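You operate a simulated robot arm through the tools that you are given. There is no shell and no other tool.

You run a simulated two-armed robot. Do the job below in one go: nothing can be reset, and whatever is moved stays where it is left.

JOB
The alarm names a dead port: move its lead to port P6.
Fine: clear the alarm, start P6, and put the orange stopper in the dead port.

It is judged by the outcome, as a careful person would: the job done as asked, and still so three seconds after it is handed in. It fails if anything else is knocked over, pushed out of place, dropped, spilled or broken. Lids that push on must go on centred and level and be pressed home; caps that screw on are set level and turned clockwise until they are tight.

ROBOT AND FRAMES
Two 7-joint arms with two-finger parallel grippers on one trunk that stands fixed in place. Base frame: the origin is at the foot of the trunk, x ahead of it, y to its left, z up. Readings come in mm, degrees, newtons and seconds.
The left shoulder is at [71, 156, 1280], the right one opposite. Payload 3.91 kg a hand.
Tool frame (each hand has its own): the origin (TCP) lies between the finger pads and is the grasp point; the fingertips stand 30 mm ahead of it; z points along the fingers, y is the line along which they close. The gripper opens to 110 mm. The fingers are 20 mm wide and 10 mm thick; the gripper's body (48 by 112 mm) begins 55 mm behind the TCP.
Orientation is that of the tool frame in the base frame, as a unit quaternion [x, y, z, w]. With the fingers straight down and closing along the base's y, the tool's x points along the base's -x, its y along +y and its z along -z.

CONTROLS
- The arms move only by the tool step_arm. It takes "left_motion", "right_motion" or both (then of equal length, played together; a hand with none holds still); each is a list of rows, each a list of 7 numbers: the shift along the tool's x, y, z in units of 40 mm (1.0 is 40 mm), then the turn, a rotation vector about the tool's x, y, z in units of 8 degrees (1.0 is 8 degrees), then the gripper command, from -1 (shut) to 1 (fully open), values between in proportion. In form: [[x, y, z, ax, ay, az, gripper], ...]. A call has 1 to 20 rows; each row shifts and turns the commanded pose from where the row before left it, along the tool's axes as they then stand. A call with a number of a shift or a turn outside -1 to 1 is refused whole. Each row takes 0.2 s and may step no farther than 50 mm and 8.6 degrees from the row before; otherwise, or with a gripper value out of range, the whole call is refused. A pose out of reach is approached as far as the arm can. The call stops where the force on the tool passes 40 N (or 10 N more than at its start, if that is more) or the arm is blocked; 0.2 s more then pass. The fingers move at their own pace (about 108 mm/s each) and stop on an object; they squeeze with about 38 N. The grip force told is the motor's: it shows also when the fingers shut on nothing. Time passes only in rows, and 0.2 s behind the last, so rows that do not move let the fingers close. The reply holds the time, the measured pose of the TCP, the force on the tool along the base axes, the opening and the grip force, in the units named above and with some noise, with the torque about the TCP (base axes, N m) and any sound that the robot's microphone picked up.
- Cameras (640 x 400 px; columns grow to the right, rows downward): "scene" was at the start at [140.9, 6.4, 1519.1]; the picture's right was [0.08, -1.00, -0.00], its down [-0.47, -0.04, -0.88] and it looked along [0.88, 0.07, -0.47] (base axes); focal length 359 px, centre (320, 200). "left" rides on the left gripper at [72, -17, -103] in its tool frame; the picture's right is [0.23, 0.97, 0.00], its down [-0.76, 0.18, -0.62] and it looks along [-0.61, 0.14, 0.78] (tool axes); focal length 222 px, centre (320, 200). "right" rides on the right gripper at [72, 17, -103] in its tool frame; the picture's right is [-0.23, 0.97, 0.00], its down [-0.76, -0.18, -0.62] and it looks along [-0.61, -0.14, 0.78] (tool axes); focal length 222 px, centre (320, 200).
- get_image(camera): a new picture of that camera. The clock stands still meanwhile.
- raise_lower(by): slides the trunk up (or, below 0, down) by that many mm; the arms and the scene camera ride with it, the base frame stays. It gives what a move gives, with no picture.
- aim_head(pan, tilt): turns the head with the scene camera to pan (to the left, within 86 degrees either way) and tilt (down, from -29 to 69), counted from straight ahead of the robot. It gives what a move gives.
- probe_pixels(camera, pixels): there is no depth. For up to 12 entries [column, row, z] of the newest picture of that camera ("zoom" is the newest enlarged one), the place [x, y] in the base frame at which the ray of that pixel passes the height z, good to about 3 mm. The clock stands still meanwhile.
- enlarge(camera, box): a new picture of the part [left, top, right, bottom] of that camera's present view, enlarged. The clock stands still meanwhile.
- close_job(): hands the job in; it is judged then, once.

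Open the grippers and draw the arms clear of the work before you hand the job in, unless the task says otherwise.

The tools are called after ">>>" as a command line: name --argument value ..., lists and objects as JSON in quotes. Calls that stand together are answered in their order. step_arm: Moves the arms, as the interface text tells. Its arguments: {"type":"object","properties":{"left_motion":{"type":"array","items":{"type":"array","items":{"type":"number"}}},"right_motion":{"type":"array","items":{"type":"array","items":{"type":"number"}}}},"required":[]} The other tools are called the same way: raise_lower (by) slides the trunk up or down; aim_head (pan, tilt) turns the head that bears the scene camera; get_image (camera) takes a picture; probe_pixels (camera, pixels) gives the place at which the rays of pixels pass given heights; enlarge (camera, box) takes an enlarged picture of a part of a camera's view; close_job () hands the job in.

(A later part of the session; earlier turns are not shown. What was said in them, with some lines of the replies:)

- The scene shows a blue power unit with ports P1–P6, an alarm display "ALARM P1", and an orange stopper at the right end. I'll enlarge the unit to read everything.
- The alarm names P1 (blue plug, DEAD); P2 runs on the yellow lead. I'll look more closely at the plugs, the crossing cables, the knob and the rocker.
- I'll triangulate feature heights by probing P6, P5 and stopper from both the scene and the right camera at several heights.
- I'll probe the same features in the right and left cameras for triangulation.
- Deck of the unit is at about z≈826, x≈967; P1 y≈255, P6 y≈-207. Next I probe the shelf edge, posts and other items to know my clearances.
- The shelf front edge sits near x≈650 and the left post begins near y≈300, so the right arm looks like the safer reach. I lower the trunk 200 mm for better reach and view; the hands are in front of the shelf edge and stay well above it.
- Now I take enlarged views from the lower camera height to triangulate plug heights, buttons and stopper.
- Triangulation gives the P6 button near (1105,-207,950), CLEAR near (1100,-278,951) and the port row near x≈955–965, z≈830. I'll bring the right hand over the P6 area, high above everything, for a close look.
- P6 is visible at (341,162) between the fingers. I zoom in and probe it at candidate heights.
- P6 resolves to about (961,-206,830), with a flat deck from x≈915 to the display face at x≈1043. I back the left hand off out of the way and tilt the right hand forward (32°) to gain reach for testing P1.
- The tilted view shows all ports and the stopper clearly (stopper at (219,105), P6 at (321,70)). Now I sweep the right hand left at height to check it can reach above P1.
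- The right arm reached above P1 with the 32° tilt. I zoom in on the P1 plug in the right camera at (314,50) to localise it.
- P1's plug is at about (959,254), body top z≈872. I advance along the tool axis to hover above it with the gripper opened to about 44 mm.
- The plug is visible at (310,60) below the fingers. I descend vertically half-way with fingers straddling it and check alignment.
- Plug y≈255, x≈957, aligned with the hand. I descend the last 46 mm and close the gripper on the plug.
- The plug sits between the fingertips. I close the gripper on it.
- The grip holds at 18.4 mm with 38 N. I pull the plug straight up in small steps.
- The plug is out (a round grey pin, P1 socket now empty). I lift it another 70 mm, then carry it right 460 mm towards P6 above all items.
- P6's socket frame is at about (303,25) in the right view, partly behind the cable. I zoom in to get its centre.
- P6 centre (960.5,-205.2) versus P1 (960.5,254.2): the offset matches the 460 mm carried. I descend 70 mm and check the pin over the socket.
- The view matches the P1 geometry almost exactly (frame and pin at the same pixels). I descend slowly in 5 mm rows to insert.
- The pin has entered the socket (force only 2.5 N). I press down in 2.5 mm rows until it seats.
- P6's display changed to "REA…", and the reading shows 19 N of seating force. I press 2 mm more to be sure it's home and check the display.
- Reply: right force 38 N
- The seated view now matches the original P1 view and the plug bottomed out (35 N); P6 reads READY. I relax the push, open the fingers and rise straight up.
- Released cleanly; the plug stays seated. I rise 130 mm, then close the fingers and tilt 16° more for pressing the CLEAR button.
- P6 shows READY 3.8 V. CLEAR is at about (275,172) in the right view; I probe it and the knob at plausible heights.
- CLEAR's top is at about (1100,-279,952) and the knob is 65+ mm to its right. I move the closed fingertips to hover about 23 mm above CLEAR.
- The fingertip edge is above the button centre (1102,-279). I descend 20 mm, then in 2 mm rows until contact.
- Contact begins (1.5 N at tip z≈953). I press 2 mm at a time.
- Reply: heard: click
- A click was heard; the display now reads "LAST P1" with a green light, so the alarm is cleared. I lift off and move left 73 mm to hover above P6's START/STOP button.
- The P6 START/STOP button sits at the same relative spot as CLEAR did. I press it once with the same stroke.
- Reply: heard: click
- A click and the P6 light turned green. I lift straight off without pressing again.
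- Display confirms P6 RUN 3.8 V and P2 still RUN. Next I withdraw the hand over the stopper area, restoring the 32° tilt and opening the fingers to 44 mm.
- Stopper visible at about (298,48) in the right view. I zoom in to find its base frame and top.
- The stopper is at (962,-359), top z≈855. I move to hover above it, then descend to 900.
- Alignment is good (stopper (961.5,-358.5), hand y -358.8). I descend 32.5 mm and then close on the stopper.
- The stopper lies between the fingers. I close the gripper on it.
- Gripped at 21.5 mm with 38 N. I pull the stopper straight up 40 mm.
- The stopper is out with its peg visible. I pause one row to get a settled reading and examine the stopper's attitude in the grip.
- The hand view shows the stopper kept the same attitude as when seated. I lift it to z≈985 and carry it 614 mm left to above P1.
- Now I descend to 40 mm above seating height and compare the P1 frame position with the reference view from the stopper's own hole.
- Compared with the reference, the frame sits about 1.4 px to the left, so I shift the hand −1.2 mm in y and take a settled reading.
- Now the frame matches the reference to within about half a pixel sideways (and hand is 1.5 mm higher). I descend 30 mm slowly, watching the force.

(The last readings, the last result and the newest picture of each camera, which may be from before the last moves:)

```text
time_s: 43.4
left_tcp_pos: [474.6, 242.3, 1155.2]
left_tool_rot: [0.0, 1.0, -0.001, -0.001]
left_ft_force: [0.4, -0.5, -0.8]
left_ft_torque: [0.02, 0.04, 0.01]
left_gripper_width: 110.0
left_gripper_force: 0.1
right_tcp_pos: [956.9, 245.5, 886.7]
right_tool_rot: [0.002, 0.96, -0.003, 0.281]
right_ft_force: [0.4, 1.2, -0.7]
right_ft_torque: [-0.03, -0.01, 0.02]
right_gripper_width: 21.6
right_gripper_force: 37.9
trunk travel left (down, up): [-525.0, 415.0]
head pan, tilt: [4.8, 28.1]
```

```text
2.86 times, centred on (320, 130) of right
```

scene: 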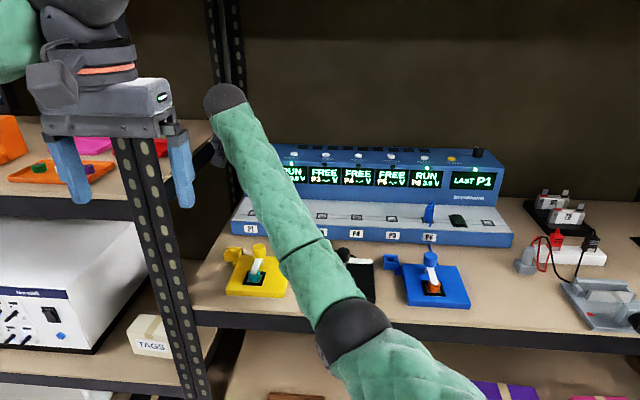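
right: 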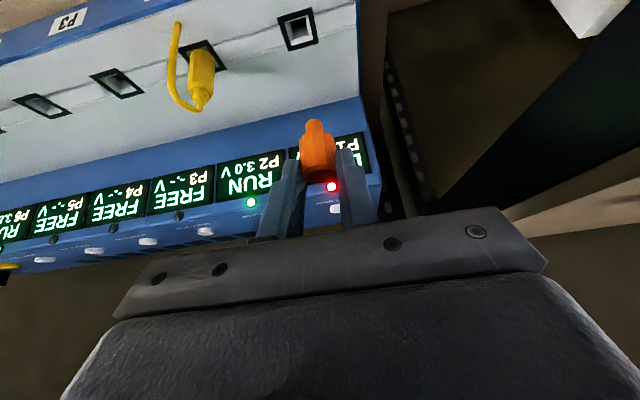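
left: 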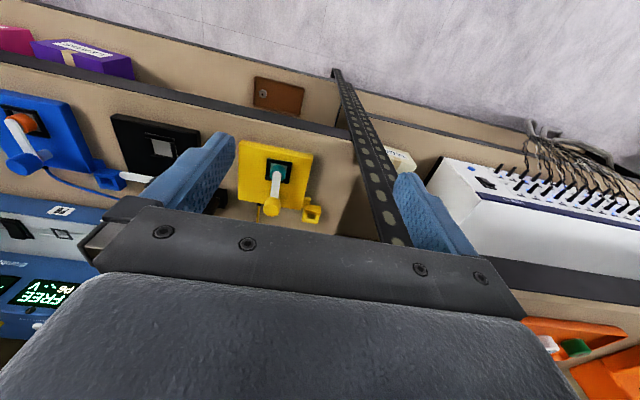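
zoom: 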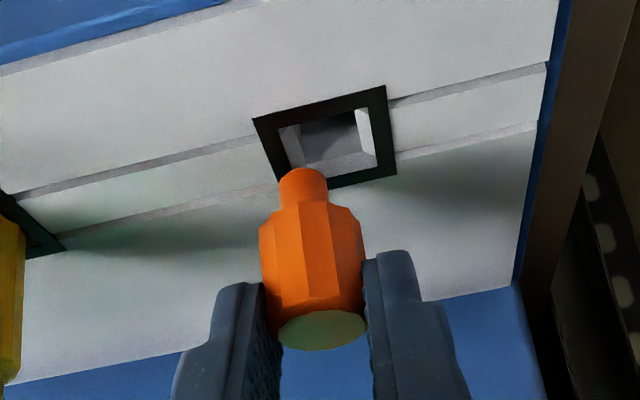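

The hand deviated from the commanded line (now 956.9, 245.5, 886.7) with no tool force, so the arm itself may be obstructed or at a limit. I look at the scene before moving further.

>>> get_image --camera "scene"

>>> get_image --camera "left"

>>> get_image --camera "right"

```text
taken
```

scene: 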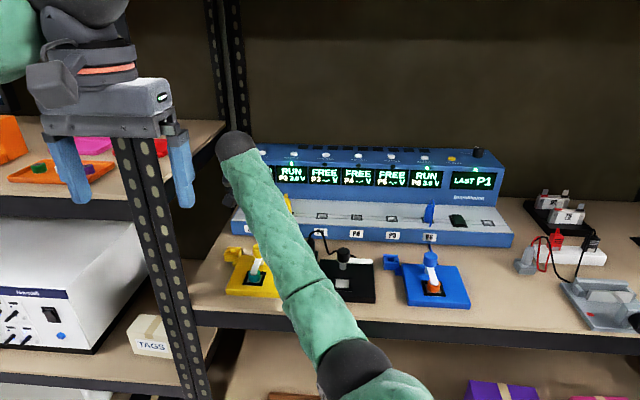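

```text
taken
```

left: 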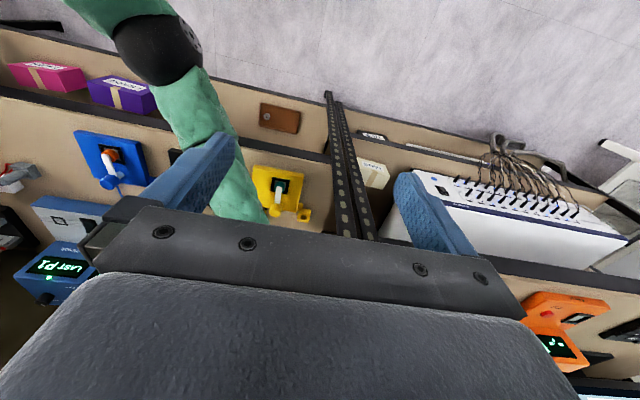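

```text
taken
```

right: 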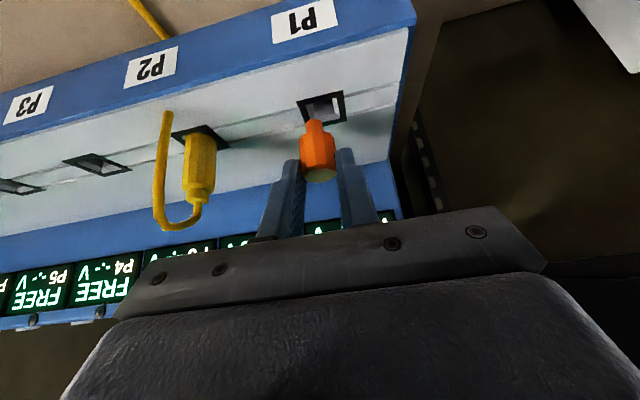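

The elbow has drifted low (about z≈850), so the arm is likely at a joint limit rather than touching anything. I raise the hand back up 60 mm to recover tracking.

>>> step_arm --right_motion '[[-0.199, 0, -0.318, 0, 0, 0, -1], [-0.199, 0, -0.318, 0, 0, 0, -1], [-0.199, 0, -0.318, 0, 0, 0, -1], [-0.199, 0, -0.318, 0, 0, 0, -1], [0, 0, 0, 0, 0, 0, -1]]'

>>> get_image --camera "scene"

>>> get_image --camera "right"

```text
time_s: 44.6
left_tcp_pos: [474.9, 242.0, 1154.5]
left_tool_rot: [0.0, 1.0, -0.001, -0.001]
left_ft_force: [-0.5, -0.1, 0.0]
left_ft_torque: [-0.01, 0.01, -0.01]
left_gripper_width: 110.1
left_gripper_force: 0.1
right_tcp_pos: [950.7, 255.1, 940.8]
right_tool_rot: [0.0, 0.962, 0.0, 0.275]
right_ft_force: [0.1, 0.3, 0.2]
right_ft_torque: [0.04, -0.01, 0.0]
right_gripper_width: 21.6
right_gripper_force: 38.0
trunk travel left (down, up): [-525.0, 415.0]
head pan, tilt: [4.8, 28.1]
```

```text
taken
```

scene: 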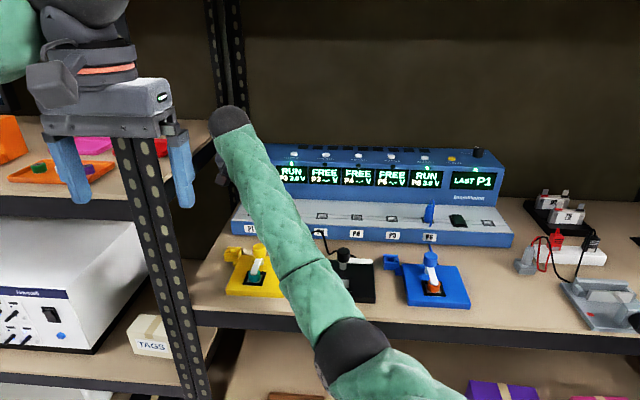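

```text
taken
```

right: 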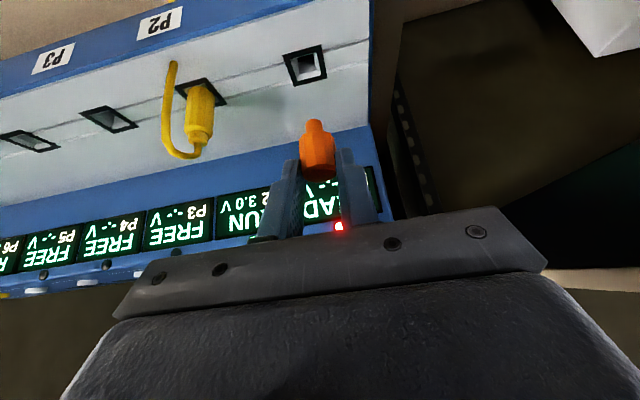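

Tracking recovered at (950.7, 255.1, 940.8). I yaw the hand 24° to the left about the vertical (the stopper is round) to ease the wrist and elbow posture.

>>> step_arm --right_motion '[[0, 0, 0, -0.53, 0, -0.848, -1], [0, 0, 0, -0.53, 0, -0.848, -1], [0, 0, 0, -0.53, 0, -0.848, -1], [0, 0, 0, 0, 0, 0, -1]]'

>>> get_image --camera "scene"

>>> get_image --camera "right"

>>> get_image --camera "left"

```text
time_s: 45.6
left_tcp_pos: [474.0, 242.5, 1155.1]
left_tool_rot: [-0.001, 1.0, -0.001, 0.0]
left_ft_force: [0.2, 0.7, -0.2]
left_ft_torque: [0.02, -0.01, 0.01]
left_gripper_width: 109.8
left_gripper_force: 0.0
right_tcp_pos: [949.6, 255.3, 940.6]
right_tool_rot: [-0.201, 0.94, 0.058, 0.27]
right_ft_force: [-0.6, -0.1, -1.4]
right_ft_torque: [0.01, -0.01, -0.01]
right_gripper_width: 21.6
right_gripper_force: 37.6
trunk travel left (down, up): [-525.0, 415.0]
head pan, tilt: [4.8, 28.1]
```

```text
taken
```

scene: 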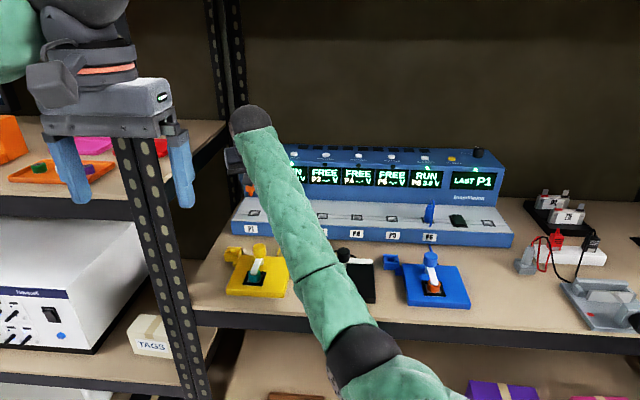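

```text
taken
```

right: 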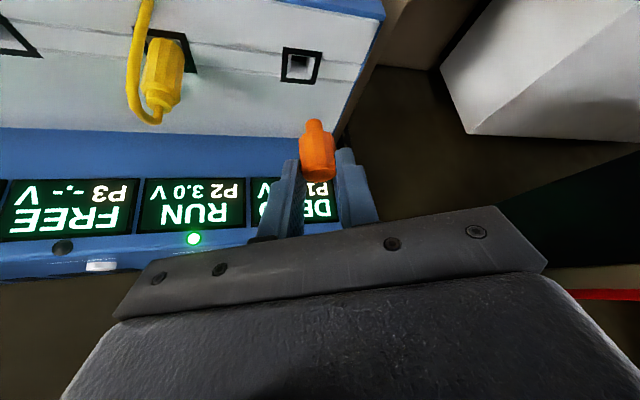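

```text
taken
```

left: 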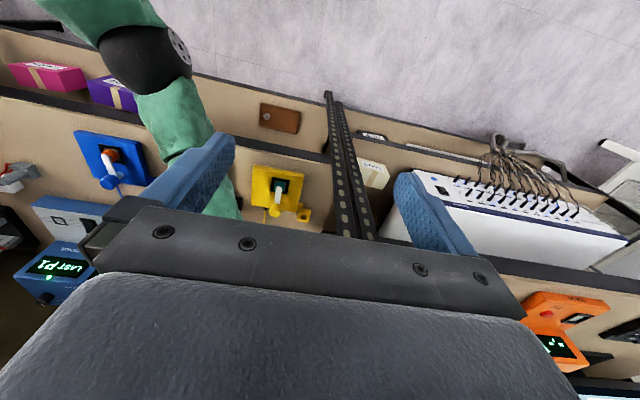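

The yaw worked and the elbow moved outward. I correct for the stopper's offset from the TCP (shift about +2.5 x, −3.9 y) and descend 30 mm to inspect.

>>> step_arm --right_motion '[[-0.0145, -0.1145, 0.009, 0, 0, 0, -1], [0.199, 0, 0.318, 0, 0, 0, -1], [0.199, 0, 0.318, 0, 0, 0, -1], [0, 0, 0, 0, 0, 0, -1]]'

>>> enlarge --camera "right" --box '[250, 40, 390, 200]'

>>> enlarge --camera "scene" --box '[225, 150, 305, 240]'

```text
time_s: 46.6
left_tcp_pos: [473.8, 242.6, 1154.9]
left_tool_rot: [0.0, 1.0, -0.001, 0.001]
left_ft_force: [0.6, -0.7, 0.1]
left_ft_torque: [-0.01, -0.03, -0.03]
left_gripper_width: 109.8
left_gripper_force: 0.1
right_tcp_pos: [952.8, 250.9, 909.1]
right_tool_rot: [-0.2, 0.94, 0.057, 0.269]
right_ft_force: [0.4, 0.6, -0.4]
right_ft_torque: [-0.01, 0.02, 0.02]
right_gripper_width: 21.5
right_gripper_force: 37.6
trunk travel left (down, up): [-525.0, 415.0]
head pan, tilt: [4.8, 28.1]
```

```text
2.50 times, centred on (320, 120) of right
```

zoom: 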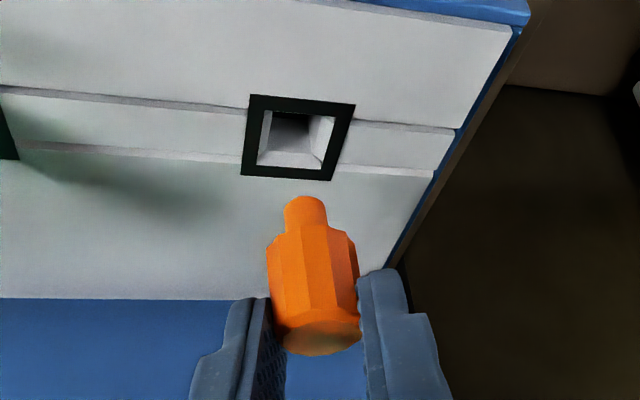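

```text
4.44 times, centred on (265, 195) of scene
```

zoom: 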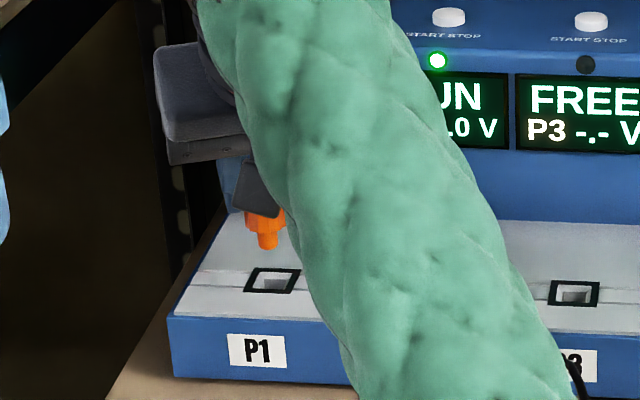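

Both views suggest the hole lies about 1.5 mm nearer and 1.7 mm to the right of the stopper axis. I apply that small correction and re-inspect.

>>> step_arm --right_motion '[[0.0438, -0.0234, -0.0274, 0, 0, 0, -1], [0, 0, 0, 0, 0, 0, -1]]'

>>> enlarge --camera "right" --box '[270, 60, 370, 140]'

>>> enlarge --camera "scene" --box '[235, 185, 285, 230]'

```text
time_s: 47.2
left_tcp_pos: [474.3, 242.1, 1155.2]
left_tool_rot: [0.0, 1.0, 0.0, -0.001]
left_ft_force: [-0.4, 0.2, -0.1]
left_ft_torque: [-0.04, -0.01, 0.01]
left_gripper_width: 110.1
left_gripper_force: 0.0
right_tcp_pos: [950.8, 249.1, 910.3]
right_tool_rot: [-0.2, 0.94, 0.057, 0.269]
right_ft_force: [0.8, 0.0, -0.6]
right_ft_torque: [0.05, 0.0, -0.01]
right_gripper_width: 21.6
right_gripper_force: 37.8
trunk travel left (down, up): [-525.0, 415.0]
head pan, tilt: [4.8, 28.1]
```

```text
5.00 times, centred on (320, 100) of right
```

zoom: 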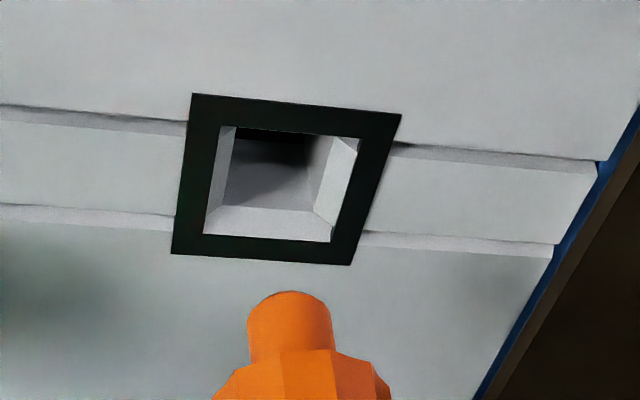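

```text
8.89 times, centred on (260, 208) of scene
```

zoom: 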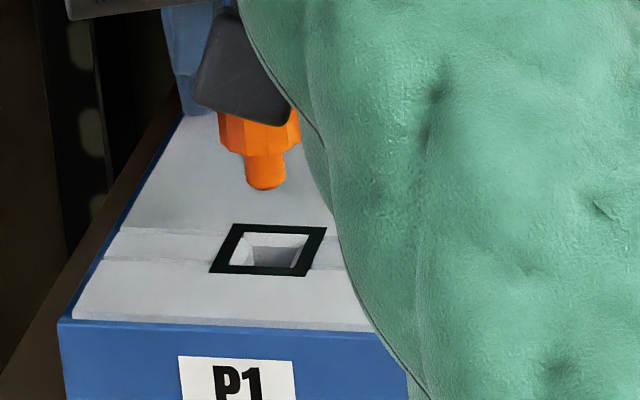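

The hole is now where the reference says it should be (311.7, 97.6). I descend 25 mm vertically in 5 mm rows, checking tracking.

>>> step_arm --right_motion '[[0.0663, 0, 0.106, 0, 0, 0, -1], [0.0663, 0, 0.106, 0, 0, 0, -1], [0.0663, 0, 0.106, 0, 0, 0, -1], [0.0663, 0, 0.106, 0, 0, 0, -1]]'

>>> enlarge --camera "right" --box '[260, 60, 380, 180]'

>>> enlarge --camera "scene" --box '[235, 185, 285, 230]'

```text
time_s: 48.2
left_tcp_pos: [475.1, 242.3, 1156.0]
left_tool_rot: [0.0, 1.0, -0.001, -0.002]
left_ft_force: [-0.2, -0.4, 0.4]
left_ft_torque: [-0.03, 0.01, 0.01]
left_gripper_width: 109.8
left_gripper_force: 0.0
right_tcp_pos: [952.3, 248.4, 888.9]
right_tool_rot: [-0.2, 0.94, 0.057, 0.27]
right_ft_force: [-0.1, 0.9, -0.9]
right_ft_torque: [-0.02, -0.01, -0.03]
right_gripper_width: 21.4
right_gripper_force: 38.0
trunk travel left (down, up): [-525.0, 415.0]
head pan, tilt: [4.8, 28.1]
```

```text
3.33 times, centred on (320, 120) of right
```

zoom: 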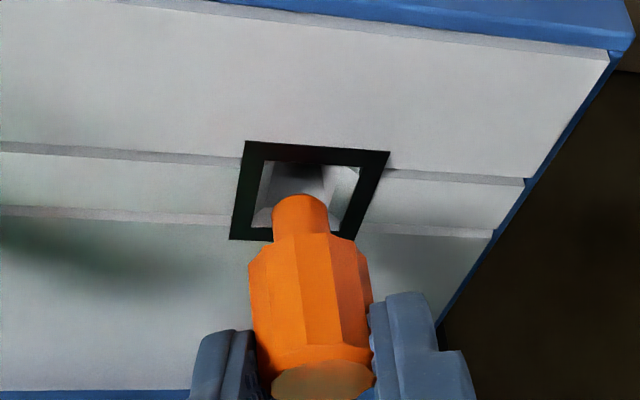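

```text
8.89 times, centred on (260, 208) of scene
```

zoom: 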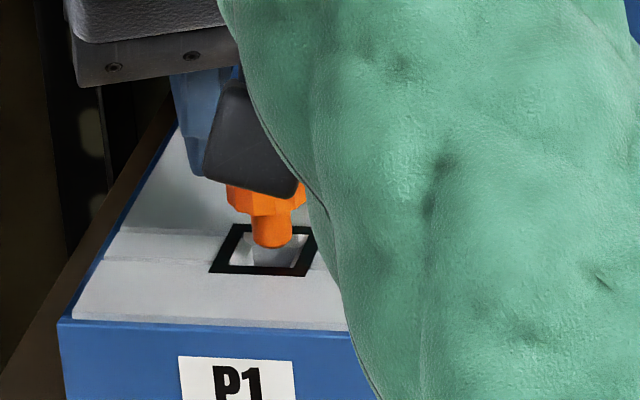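

Tracking is good and the peg tip is at the mouth of P1, inside the frame. I nudge about (−0.8,+0.8) mm and lower in 2.5 mm rows.

>>> step_arm --right_motion '[[0.0086, 0.0264, -0.0053, 0, 0, 0, -1], [0.0331, 0, 0.053, 0, 0, 0, -1], [0.0331, 0, 0.053, 0, 0, 0, -1], [0.0331, 0, 0.053, 0, 0, 0, -1], [0.0331, 0, 0.053, 0, 0, 0, -1]]'

>>> enlarge --camera "right" --box '[260, 60, 380, 180]'

>>> enlarge --camera "scene" --box '[235, 185, 285, 230]'

```text
time_s: 49.4
left_tcp_pos: [474.6, 242.3, 1155.1]
left_tool_rot: [0.0, 1.0, 0.0, 0.0]
left_ft_force: [-0.8, 0.2, -0.6]
left_ft_torque: [0.03, 0.05, 0.02]
left_gripper_width: 109.9
left_gripper_force: 0.2
right_tcp_pos: [950.4, 249.2, 880.2]
right_tool_rot: [-0.2, 0.94, 0.058, 0.27]
right_ft_force: [3.2, 0.1, 4.7]
right_ft_torque: [0.09, -0.2, -0.02]
right_gripper_width: 21.6
right_gripper_force: 37.5
trunk travel left (down, up): [-525.0, 415.0]
head pan, tilt: [4.8, 28.1]
```

```text
3.33 times, centred on (320, 120) of right
```

zoom: 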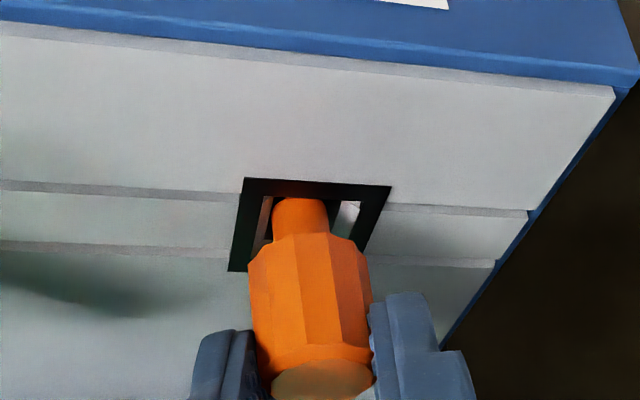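

```text
8.89 times, centred on (260, 208) of scene
```

zoom: 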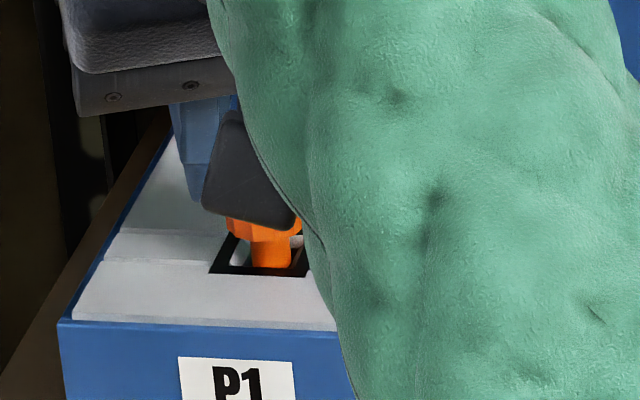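

A light contact force (+3 N in x) says the peg touches the front chamfer, so I shift +1.5 mm in x and continue down in small rows.

>>> step_arm --right_motion '[[-0.029, -0.0153, 0.018, 0, 0, 0, -1], [0, 0, 0, 0, 0, 0, -1]]'

>>> step_arm --right_motion '[[0.0331, 0, 0.053, 0, 0, 0, -1], [0.0265, 0, 0.0424, 0, 0, 0, -1]]'

>>> enlarge --camera "right" --box '[260, 60, 380, 180]'

>>> enlarge --camera "scene" --box '[235, 185, 285, 230]'

```text
time_s: 50.0
left_tcp_pos: [474.8, 243.3, 1154.2]
left_tool_rot: [0.0, 1.0, -0.002, -0.002]
left_ft_force: [0.3, 0.1, -0.1]
left_ft_torque: [0.03, 0.02, -0.03]
left_gripper_width: 109.9
left_gripper_force: 0.0
right_tcp_pos: [951.9, 248.4, 880.7]
right_tool_rot: [-0.2, 0.941, 0.057, 0.269]
right_ft_force: [-0.6, -0.8, -0.3]
right_ft_torque: [-0.16, 0.0, 0.0]
right_gripper_width: 21.5
right_gripper_force: 38.1
trunk travel left (down, up): [-525.0, 415.0]
head pan, tilt: [4.8, 28.1]
```

```text
time_s: 50.6
left_tcp_pos: [474.2, 242.0, 1155.6]
left_tool_rot: [0.0, 1.0, 0.0, 0.001]
left_ft_force: [-0.6, -0.8, -0.3]
left_ft_torque: [0.01, -0.04, -0.01]
left_gripper_width: 110.0
left_gripper_force: 0.1
right_tcp_pos: [951.4, 249.8, 876.1]
right_tool_rot: [-0.201, 0.94, 0.058, 0.27]
right_ft_force: [0.4, -0.6, 2.5]
right_ft_torque: [-0.11, -0.04, 0.0]
right_gripper_width: 21.6
right_gripper_force: 38.0
trunk travel left (down, up): [-525.0, 415.0]
head pan, tilt: [4.8, 28.1]
```

```text
3.33 times, centred on (320, 120) of right
```

zoom: 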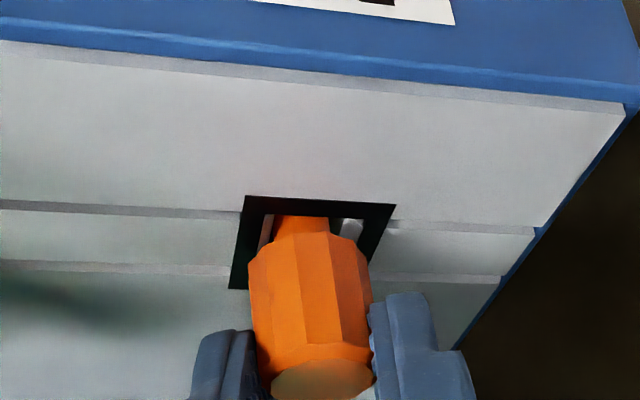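

```text
8.89 times, centred on (260, 208) of scene
```

zoom: 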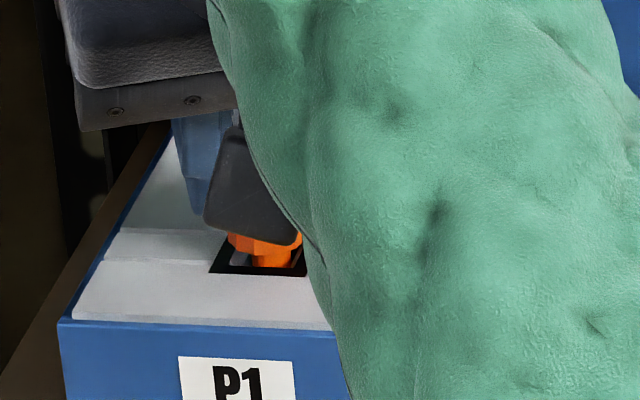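

Lateral forces are near zero and the peg is entering. I continue down 6 mm in 2 mm rows.

>>> step_arm --right_motion '[[0.0265, 0, 0.0424, 0, 0, 0, -1], [0.0265, 0, 0.0424, 0, 0, 0, -1], [0.0265, 0, 0.0424, 0, 0, 0, -1]]'

>>> enlarge --camera "right" --box '[260, 60, 380, 180]'

>>> get_image --camera "scene"

```text
time_s: 51.4
left_tcp_pos: [472.6, 241.7, 1156.0]
left_tool_rot: [0.0, 1.0, 0.0, 0.0]
left_ft_force: [0.3, -0.1, 0.2]
left_ft_torque: [-0.01, 0.04, -0.03]
left_gripper_width: 110.0
left_gripper_force: 0.1
right_tcp_pos: [950.2, 249.3, 869.9]
right_tool_rot: [-0.2, 0.94, 0.058, 0.27]
right_ft_force: [2.9, -2.0, 8.4]
right_ft_torque: [-0.05, -0.17, -0.03]
right_gripper_width: 21.7
right_gripper_force: 38.0
trunk travel left (down, up): [-525.0, 415.0]
head pan, tilt: [4.8, 28.1]
```

```text
3.33 times, centred on (320, 120) of right
```

zoom: 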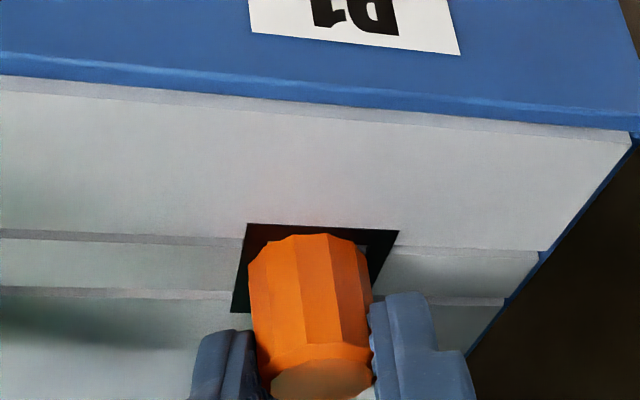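

```text
taken
```

scene: 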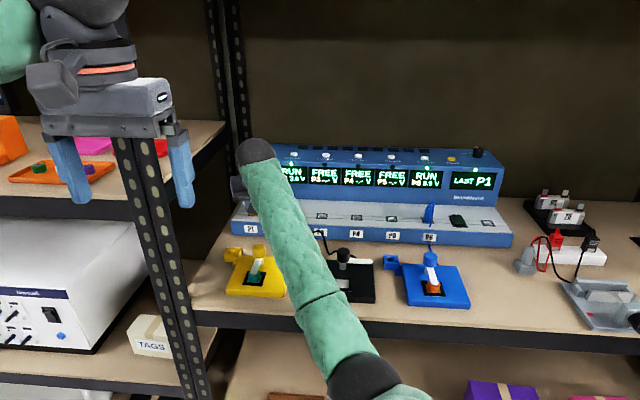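

Force is rising to 8 N at z=869.9, almost seated. I press further in 1.5 mm rows to bring it home.

>>> step_arm --right_motion '[[0.0199, 0, 0.0318, 0, 0, 0, -1], [0.0199, 0, 0.0318, 0, 0, 0, -1], [0, 0, 0, 0, 0, 0, -1]]'

>>> enlarge --camera "right" --box '[260, 60, 380, 180]'

```text
time_s: 52.2
left_tcp_pos: [472.8, 241.6, 1157.1]
left_tool_rot: [0.0, 1.0, -0.001, 0.0]
left_ft_force: [-0.1, 0.9, -0.1]
left_ft_torque: [0.0, 0.0, -0.05]
left_gripper_width: 110.3
left_gripper_force: 0.1
right_tcp_pos: [951.4, 249.3, 868.1]
right_tool_rot: [-0.2, 0.94, 0.058, 0.271]
right_ft_force: [10.4, 3.3, 25.3]
right_ft_torque: [0.12, -0.64, 0.03]
right_gripper_width: 21.7
right_gripper_force: 38.5
trunk travel left (down, up): [-525.0, 415.0]
head pan, tilt: [4.8, 28.1]
```

```text
3.33 times, centred on (320, 120) of right
```

zoom: 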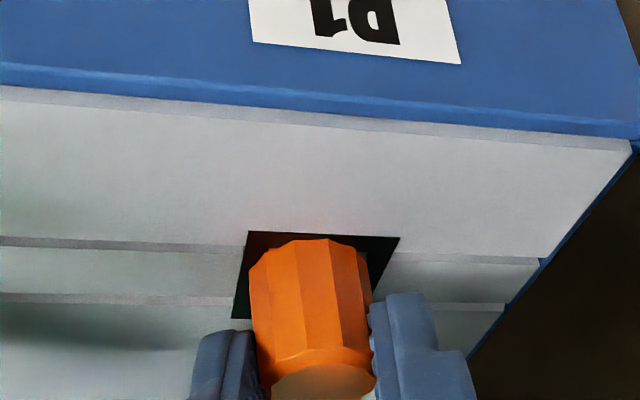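

z=868.1 matches the stopper's original seated height (868.2) with 25 N. I press 1 mm more to confirm it has bottomed.

>>> step_arm --right_motion '[[0.0133, 0, 0.0212, 0, 0, 0, -1], [0, 0, 0, 0, 0, 0, -1]]'

>>> enlarge --camera "right" --box '[260, 60, 380, 180]'

```text
time_s: 52.8
left_tcp_pos: [472.2, 241.7, 1155.9]
left_tool_rot: [-0.001, 1.0, 0.0, 0.0]
left_ft_force: [0.5, 0.0, -0.4]
left_ft_torque: [-0.02, -0.02, 0.0]
left_gripper_width: 110.0
left_gripper_force: 0.1
right_tcp_pos: [950.4, 250.7, 867.2]
right_tool_rot: [-0.2, 0.94, 0.058, 0.27]
right_ft_force: [7.9, 3.8, 27.3]
right_ft_torque: [0.12, -0.6, 0.05]
right_gripper_width: 21.6
right_gripper_force: 38.2
trunk travel left (down, up): [-525.0, 415.0]
head pan, tilt: [4.8, 28.1]
```

```text
3.33 times, centred on (320, 120) of right
```

zoom: 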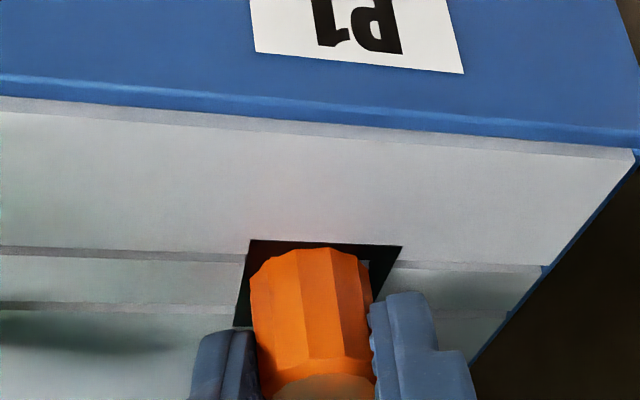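

Hand and stopper views show the stopper fixed in the port while the fingers began to slide (27 N), so it is bottomed. I unload by 2 mm, open the fingers and check.

>>> step_arm --right_motion '[[-0.0265, 0, -0.0424, 0, 0, 0, -1], [0, 0, 0, 0, 0, 0, -0.4], [0, 0, 0, 0, 0, 0, -0.2], [0, 0, 0, 0, 0, 0, -0.2]]'

>>> enlarge --camera "right" --box '[240, 40, 400, 200]'

```text
time_s: 53.8
left_tcp_pos: [475.5, 242.8, 1155.0]
left_tool_rot: [0.0, 1.0, -0.001, 0.001]
left_ft_force: [0.6, -1.4, 0.1]
left_ft_torque: [0.04, 0.0, -0.01]
left_gripper_width: 109.7
left_gripper_force: 0.0
right_tcp_pos: [951.3, 249.4, 866.5]
right_tool_rot: [-0.199, 0.941, 0.057, 0.268]
right_ft_force: [0.7, -0.4, -0.5]
right_ft_torque: [0.01, -0.01, 0.04]
right_gripper_width: 44.0
right_gripper_force: 0.0
trunk travel left (down, up): [-525.0, 415.0]
head pan, tilt: [4.8, 28.1]
```

```text
2.50 times, centred on (320, 120) of right
```

zoom: 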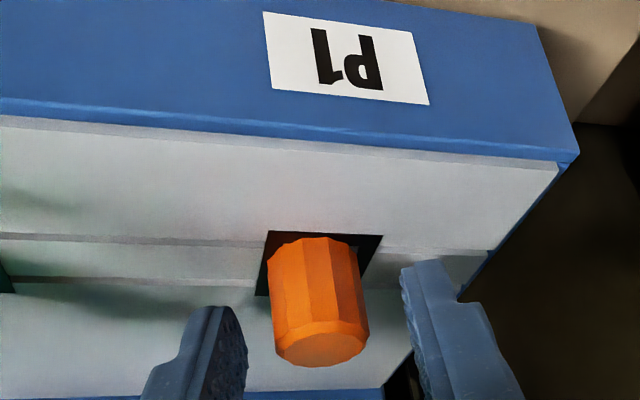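

Released; the stopper stays in P1. I rise straight up 120 mm, clear of it, and inspect.

>>> step_arm --right_motion '[[-0.199, 0, -0.318, 0, 0, 0, -0.2], [-0.3975, 0, -0.636, 0, 0, 0, -0.2], [-0.3975, 0, -0.636, 0, 0, 0, -0.2], [-0.3975, 0, -0.636, 0, 0, 0, -0.2], [-0.199, 0, -0.318, 0, 0, 0, -0.2]]'

>>> enlarge --camera "right" --box '[240, 0, 400, 110]'

>>> enlarge --camera "scene" --box '[225, 150, 345, 240]'

```text
time_s: 55.0
left_tcp_pos: [473.9, 242.6, 1156.4]
left_tool_rot: [0.0, 1.0, -0.001, 0.001]
left_ft_force: [0.7, -1.1, 0.5]
left_ft_torque: [0.02, 0.0, 0.03]
left_gripper_width: 110.0
left_gripper_force: 0.0
right_tcp_pos: [952.6, 248.6, 987.5]
right_tool_rot: [-0.2, 0.94, 0.057, 0.269]
right_ft_force: [0.0, 0.3, -0.6]
right_ft_torque: [-0.01, 0.0, 0.01]
right_gripper_width: 43.8
right_gripper_force: 0.0
trunk travel left (down, up): [-525.0, 415.0]
head pan, tilt: [4.8, 28.1]
```

```text
3.64 times, centred on (320, 55) of right
```

zoom: 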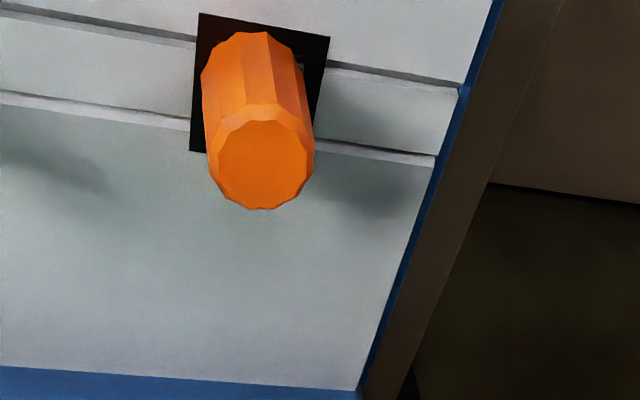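

```text
4.44 times, centred on (285, 195) of scene
```

zoom: 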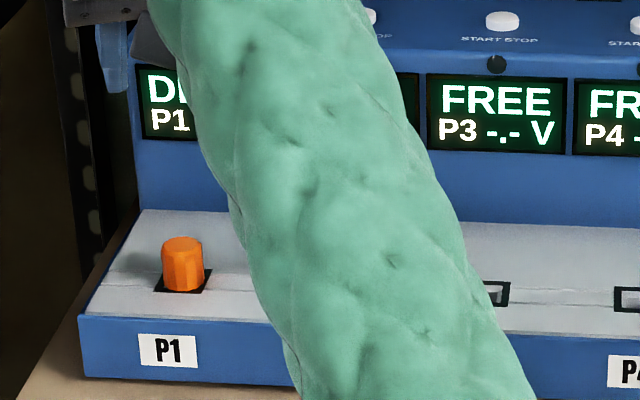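

The stopper stands upright and fully seated, matching its original look. I raise the hand, undo the yaw and retract the right arm back and to the right, opening the gripper.

>>> step_arm --right_motion '[[-0.53, 0, -0.848, 0, 0, 0, -0.2], [0, 0, 0, 0.53, 0, 0.848, -0.2], [0, 0, 0, 0.53, 0, 0.848, -0.2], [0, 0, 0, 0.53, 0, 0.848, -0.2], [0.53, -0.9375, -0.331, 0, 0, 0, 0], [0.53, -0.9375, -0.331, 0, 0, 0, 0], [0.53, -0.9375, -0.331, 0, 0, 0, 0], [0.53, -0.9375, -0.331, 0, 0, 0, 0], [0.53, -0.9375, -0.331, 0, 0, 0, 0], [0.53, -0.9375, -0.331, 0, 0, 0, 0], [0.53, -0.9375, -0.331, 0, 0, 0, 0], [0.53, -0.9375, -0.331, 0, 0, 0, 0], [0.53, -0.9375, -0.331, 0, 0, 0, 0.5], [0.53, -0.9375, -0.331, 0, 0, 0, 0.5], [0.53, -0.9375, -0.331, 0, 0, 0, 1], [0.53, -0.9375, -0.331, 0, 0, 0, 1], [0, 0, 0, 0, 0, 0, 1]]'

>>> get_image --camera "scene"

```text
time_s: 58.8
left_tcp_pos: [474.1, 241.9, 1155.5]
left_tool_rot: [0.0, 1.0, 0.0, -0.001]
left_ft_force: [0.2, -1.1, -0.9]
left_ft_torque: [0.03, 0.0, 0.02]
left_gripper_width: 110.0
left_gripper_force: 0.0
right_tcp_pos: [762.2, -267.9, 932.6]
right_tool_rot: [0.024, 0.955, -0.065, 0.289]
right_ft_force: [-0.5, 0.0, 0.8]
right_ft_torque: [0.0, 0.0, 0.01]
right_gripper_width: 109.8
right_gripper_force: 0.0
right hand out of reach, approached as far as the arm can: row 8, 9, 10, 11, 12, 13, 14, 15, 16
trunk travel left (down, up): [-525.0, 415.0]
head pan, tilt: [4.8, 28.1]
stopped in row 17 (right hand): the arm was blocked; the commanded pose is now the measured one
```

```text
taken
```

scene: 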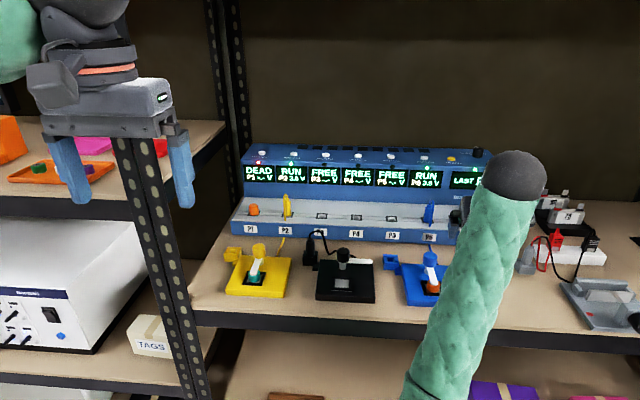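

The arm ran into a joint limit while retracting (hand at 762,-268,933). I check all cameras to see that nothing was touched and how the arm is posed.

>>> get_image --camera "right"

>>> get_image --camera "left"

>>> enlarge --camera "scene" --box '[360, 150, 640, 400]'

```text
taken
```

right: 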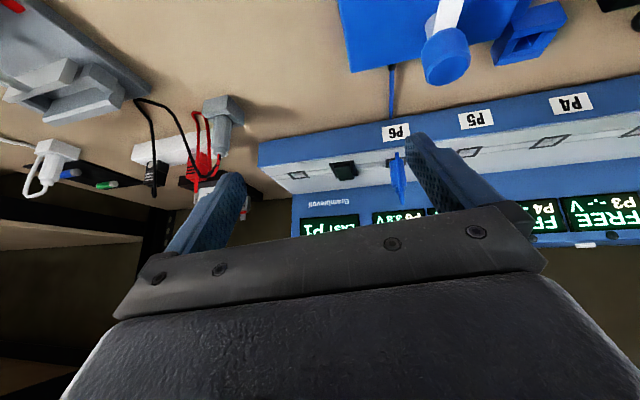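

```text
taken
```

left: 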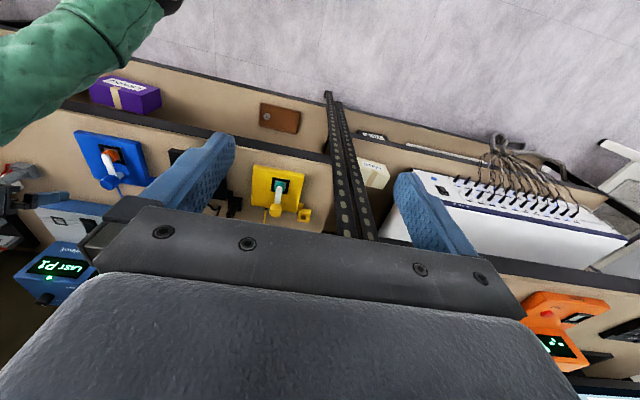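

```text
1.60 times, centred on (500, 275) of scene
```

zoom: 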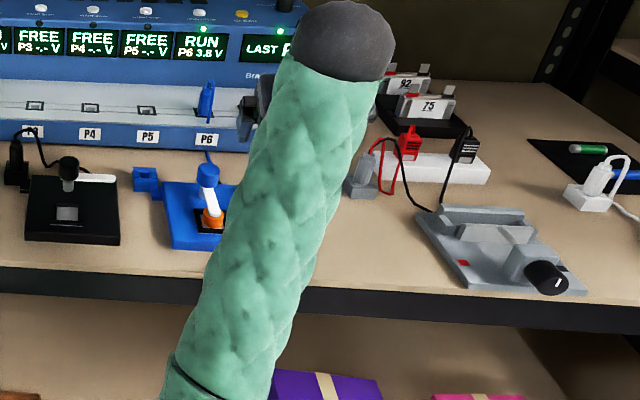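

I tilt the head down to see the elbow and the shelf edge before moving on.

>>> aim_head --pan -10 --tilt 52

>>> get_image --camera "scene"

```text
time_s: 59.6
left_tcp_pos: [474.4, 242.6, 1154.7]
left_tool_rot: [0.0, 1.0, 0.0, 0.0]
left_ft_force: [-0.9, 0.1, 0.2]
left_ft_torque: [0.0, -0.03, -0.01]
left_gripper_width: 109.9
left_gripper_force: 0.0
right_tcp_pos: [761.7, -266.1, 932.9]
right_tool_rot: [0.023, 0.955, -0.064, 0.29]
right_ft_force: [0.9, 0.3, -0.1]
right_ft_torque: [-0.02, 0.02, 0.01]
right_gripper_width: 109.7
right_gripper_force: 0.0
trunk travel left (down, up): [-525.0, 415.0]
head pan, tilt: [-10.0, 52.0]
```

```text
taken
```

scene: 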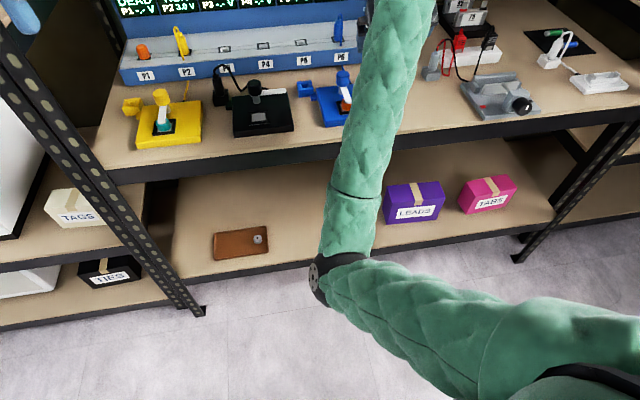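

The elbow hangs low in front of the shelf, clear of everything; the limit is in the arm's posture. I first lift the hand straight up to see if it tracks.

>>> step_arm --right_motion '[[-0.416, -0.083, -0.619, 0, 0, 0, 1], [-0.416, -0.083, -0.619, 0, 0, 0, 1], [-0.416, -0.083, -0.619, 0, 0, 0, 1]]'

>>> get_image --camera "scene"

```text
time_s: 60.6
left_tcp_pos: [473.8, 241.3, 1155.8]
left_tool_rot: [0.0, 1.0, 0.0, 0.0]
left_ft_force: [-0.9, -0.4, -0.1]
left_ft_torque: [0.03, 0.01, 0.02]
left_gripper_width: 110.0
left_gripper_force: 0.1
right_tcp_pos: [774.2, -310.7, 1016.5]
right_tool_rot: [0.039, 0.951, -0.098, 0.292]
right_ft_force: [-0.2, -0.1, 0.3]
right_ft_torque: [-0.02, 0.0, 0.01]
right_gripper_width: 110.2
right_gripper_force: 0.1
right hand out of reach, approached as far as the arm can: row 3
trunk travel left (down, up): [-525.0, 415.0]
head pan, tilt: [-10.0, 52.0]
stopped in row 3 (right hand): the arm was blocked; the commanded pose is now the measured one
```

```text
taken
```

scene: 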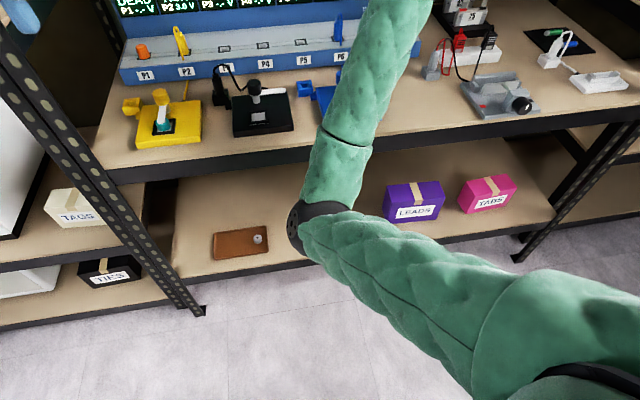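

The hand now is at (774,-311,1017), well above everything, with the arm wanting to yaw right. I let it yaw right while drawing back and up in small steps.

>>> step_arm --right_motion '[[0.166, -0.335, -0.356, 0.563, 0.164, 0.812, 1], [0.166, -0.335, -0.356, 0.563, 0.164, 0.812, 1], [0.166, -0.335, -0.356, 0.563, 0.164, 0.812, 1]]'

>>> get_image --camera "scene"

```text
time_s: 61.5
left_tcp_pos: [473.6, 241.7, 1155.8]
left_tool_rot: [0.0, 1.0, 0.0, 0.0]
left_ft_force: [-0.8, 0.0, -0.5]
left_ft_torque: [-0.01, 0.01, -0.01]
left_gripper_width: 109.9
left_gripper_force: 0.0
right_tcp_pos: [724.4, -341.9, 1047.8]
right_tool_rot: [0.242, 0.919, -0.164, 0.265]
right_ft_force: [0.2, 0.8, -0.1]
right_ft_torque: [0.01, 0.03, 0.02]
right_gripper_width: 109.7
right_gripper_force: 0.1
trunk travel left (down, up): [-525.0, 415.0]
head pan, tilt: [-10.0, 52.0]
```

```text
taken
```

scene: 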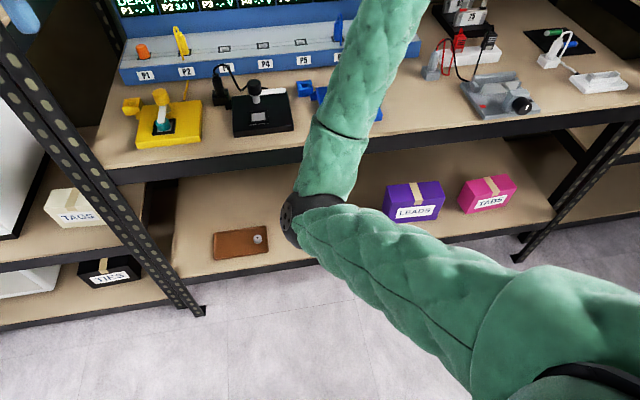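

No blocking now: the hand is at (724,-342,1048). I continue drawing back and up the same way.

>>> step_arm --right_motion '[[0.163, -0.605, -0.45, 0.283, 0.087, 0.403, 1], [0.163, -0.605, -0.45, 0.283, 0.087, 0.403, 1], [0.163, -0.605, -0.45, 0.283, 0.087, 0.403, 1], [0.163, -0.605, -0.45, 0.283, 0.087, 0.403, 1]]'

>>> get_image --camera "scene"

```text
time_s: 62.5
left_tcp_pos: [473.2, 241.5, 1155.8]
left_tool_rot: [0.0, 1.0, -0.001, 0.0]
left_ft_force: [-0.2, 0.1, -0.6]
left_ft_torque: [-0.02, 0.0, -0.01]
left_gripper_width: 110.0
left_gripper_force: 0.0
right_tcp_pos: [630.6, -381.4, 1101.7]
right_tool_rot: [0.362, 0.879, -0.194, 0.24]
right_ft_force: [0.1, 0.2, 0.1]
right_ft_torque: [0.02, -0.01, 0.04]
right_gripper_width: 110.0
right_gripper_force: 0.0
right hand out of reach, approached as far as the arm can: row 3, 4
trunk travel left (down, up): [-525.0, 415.0]
head pan, tilt: [-10.0, 52.0]
```

```text
taken
```

scene: 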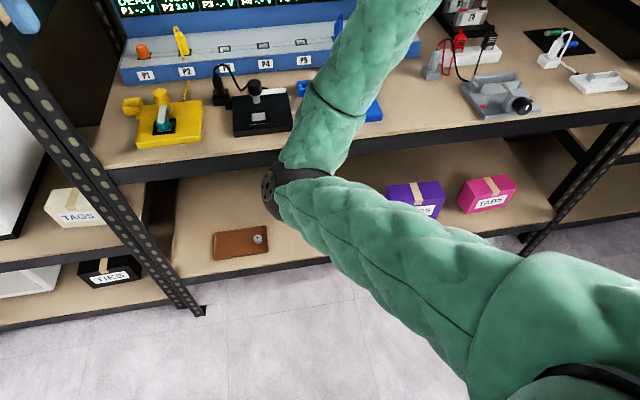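

The right hand is now in front of the shelf edge at z≈1100, clear of the work. I re-aim the head to verify the final state.

>>> aim_head --pan 5 --tilt 30

>>> get_image --camera "scene"

>>> enlarge --camera "scene" --box '[220, 120, 380, 240]'

>>> enlarge --camera "scene" --box '[360, 120, 520, 240]'

>>> enlarge --camera "scene" --box '[200, 180, 460, 310]'

```text
time_s: 63.3
left_tcp_pos: [473.9, 242.3, 1156.8]
left_tool_rot: [-0.001, 1.0, -0.001, 0.0]
left_ft_force: [0.0, 0.8, -0.1]
left_ft_torque: [0.02, 0.0, 0.02]
left_gripper_width: 110.0
left_gripper_force: 0.0
right_tcp_pos: [631.4, -380.7, 1103.3]
right_tool_rot: [0.363, 0.879, -0.194, 0.242]
right_ft_force: [-0.1, -0.1, 0.3]
right_ft_torque: [0.0, -0.01, 0.0]
right_gripper_width: 110.2
right_gripper_force: 0.0
trunk travel left (down, up): [-525.0, 415.0]
head pan, tilt: [5.0, 30.0]
```

```text
taken
```

scene: 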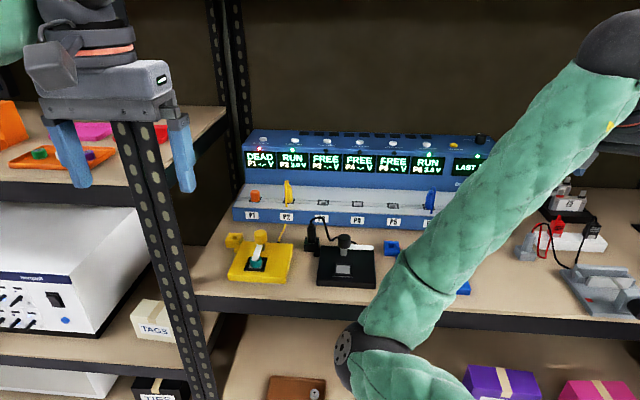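

```text
3.33 times, centred on (300, 180) of scene
```

zoom: 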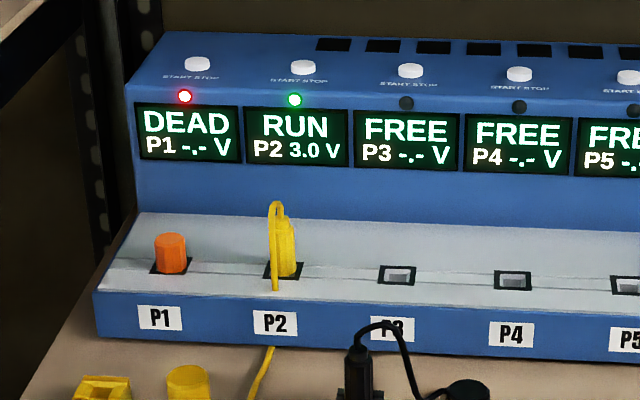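

```text
3.33 times, centred on (440, 180) of scene
```

zoom: 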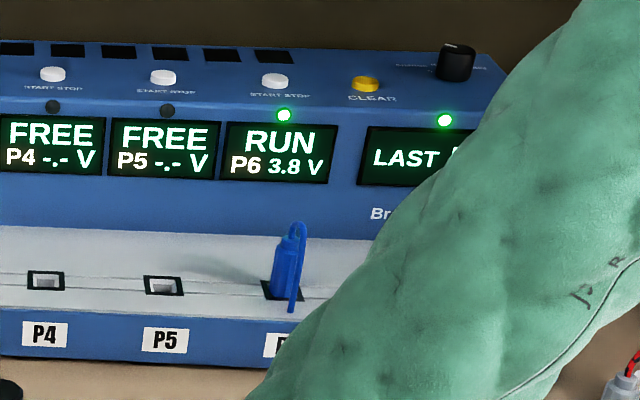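

```text
2.46 times, centred on (330, 245) of scene
```

zoom: 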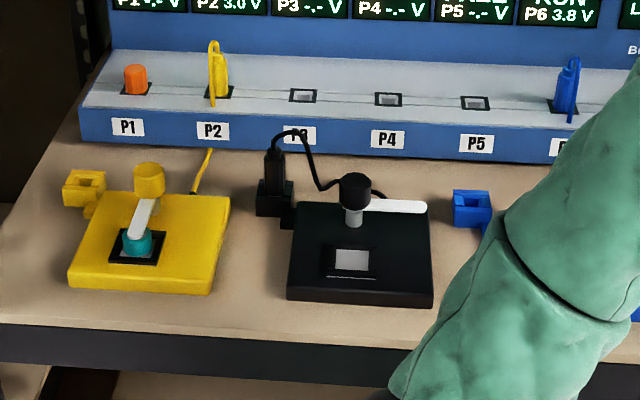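

All displays are right: P6 RUN 3.8 V, alarm "LAST P1" green, P2 still RUN, stopper upright in P1. One last look with the right camera at the area hidden by the arm.

>>> get_image --camera "right"

>>> get_image --camera "left"

```text
taken
```

right: 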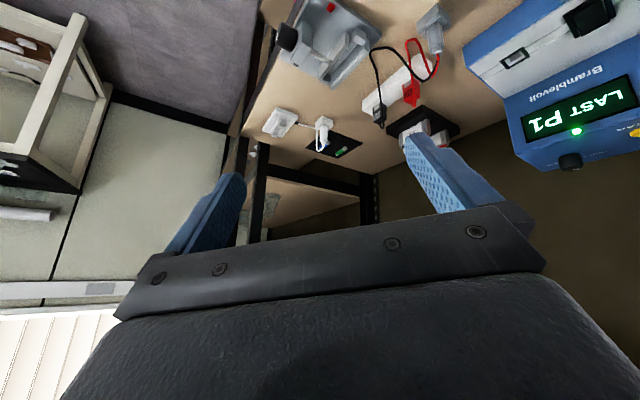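

```text
taken
```

left: 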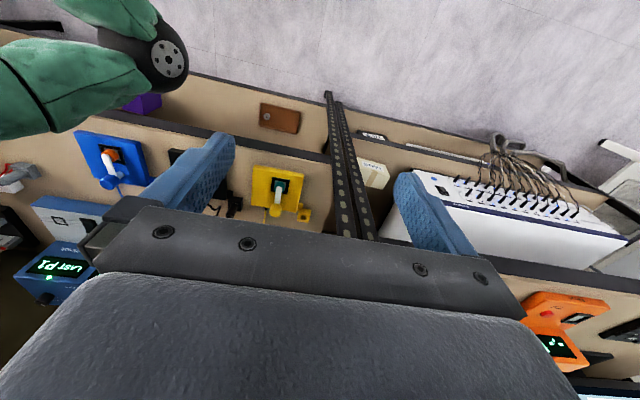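

The blue, black and yellow stands and everything to the right look undisturbed. Both grippers are open and clear of the work, so I hand the job in.

>>> close_job

```text
The job is handed in.
```

The job is done as asked and handed in. The alarm named P1, so P1 was the dead port.

- **Lead:** The blue lead is out of P1 and pressed home in P6.
- **Alarm:** I pressed CLEAR once. The display now reads "LAST P1" with a green light.
- **P6:** I pressed START/STOP once. P6 shows RUN at 3.8 V with a green light.
- **Stopper:** The orange stopper is upright and pressed home in P1.

P2 stayed in RUN at 3.0 V throughout. In the final camera views nothing else had been knocked or moved.

The right arm reached its joint limits twice: once while lowering the stopper and again while drawing back. The wrist force stayed near zero both times, and I found no sign that the arm touched anything. The right hand ended just in front of the shelf edge, about 320 mm above the shelf. Both grippers are open and clear of the work.
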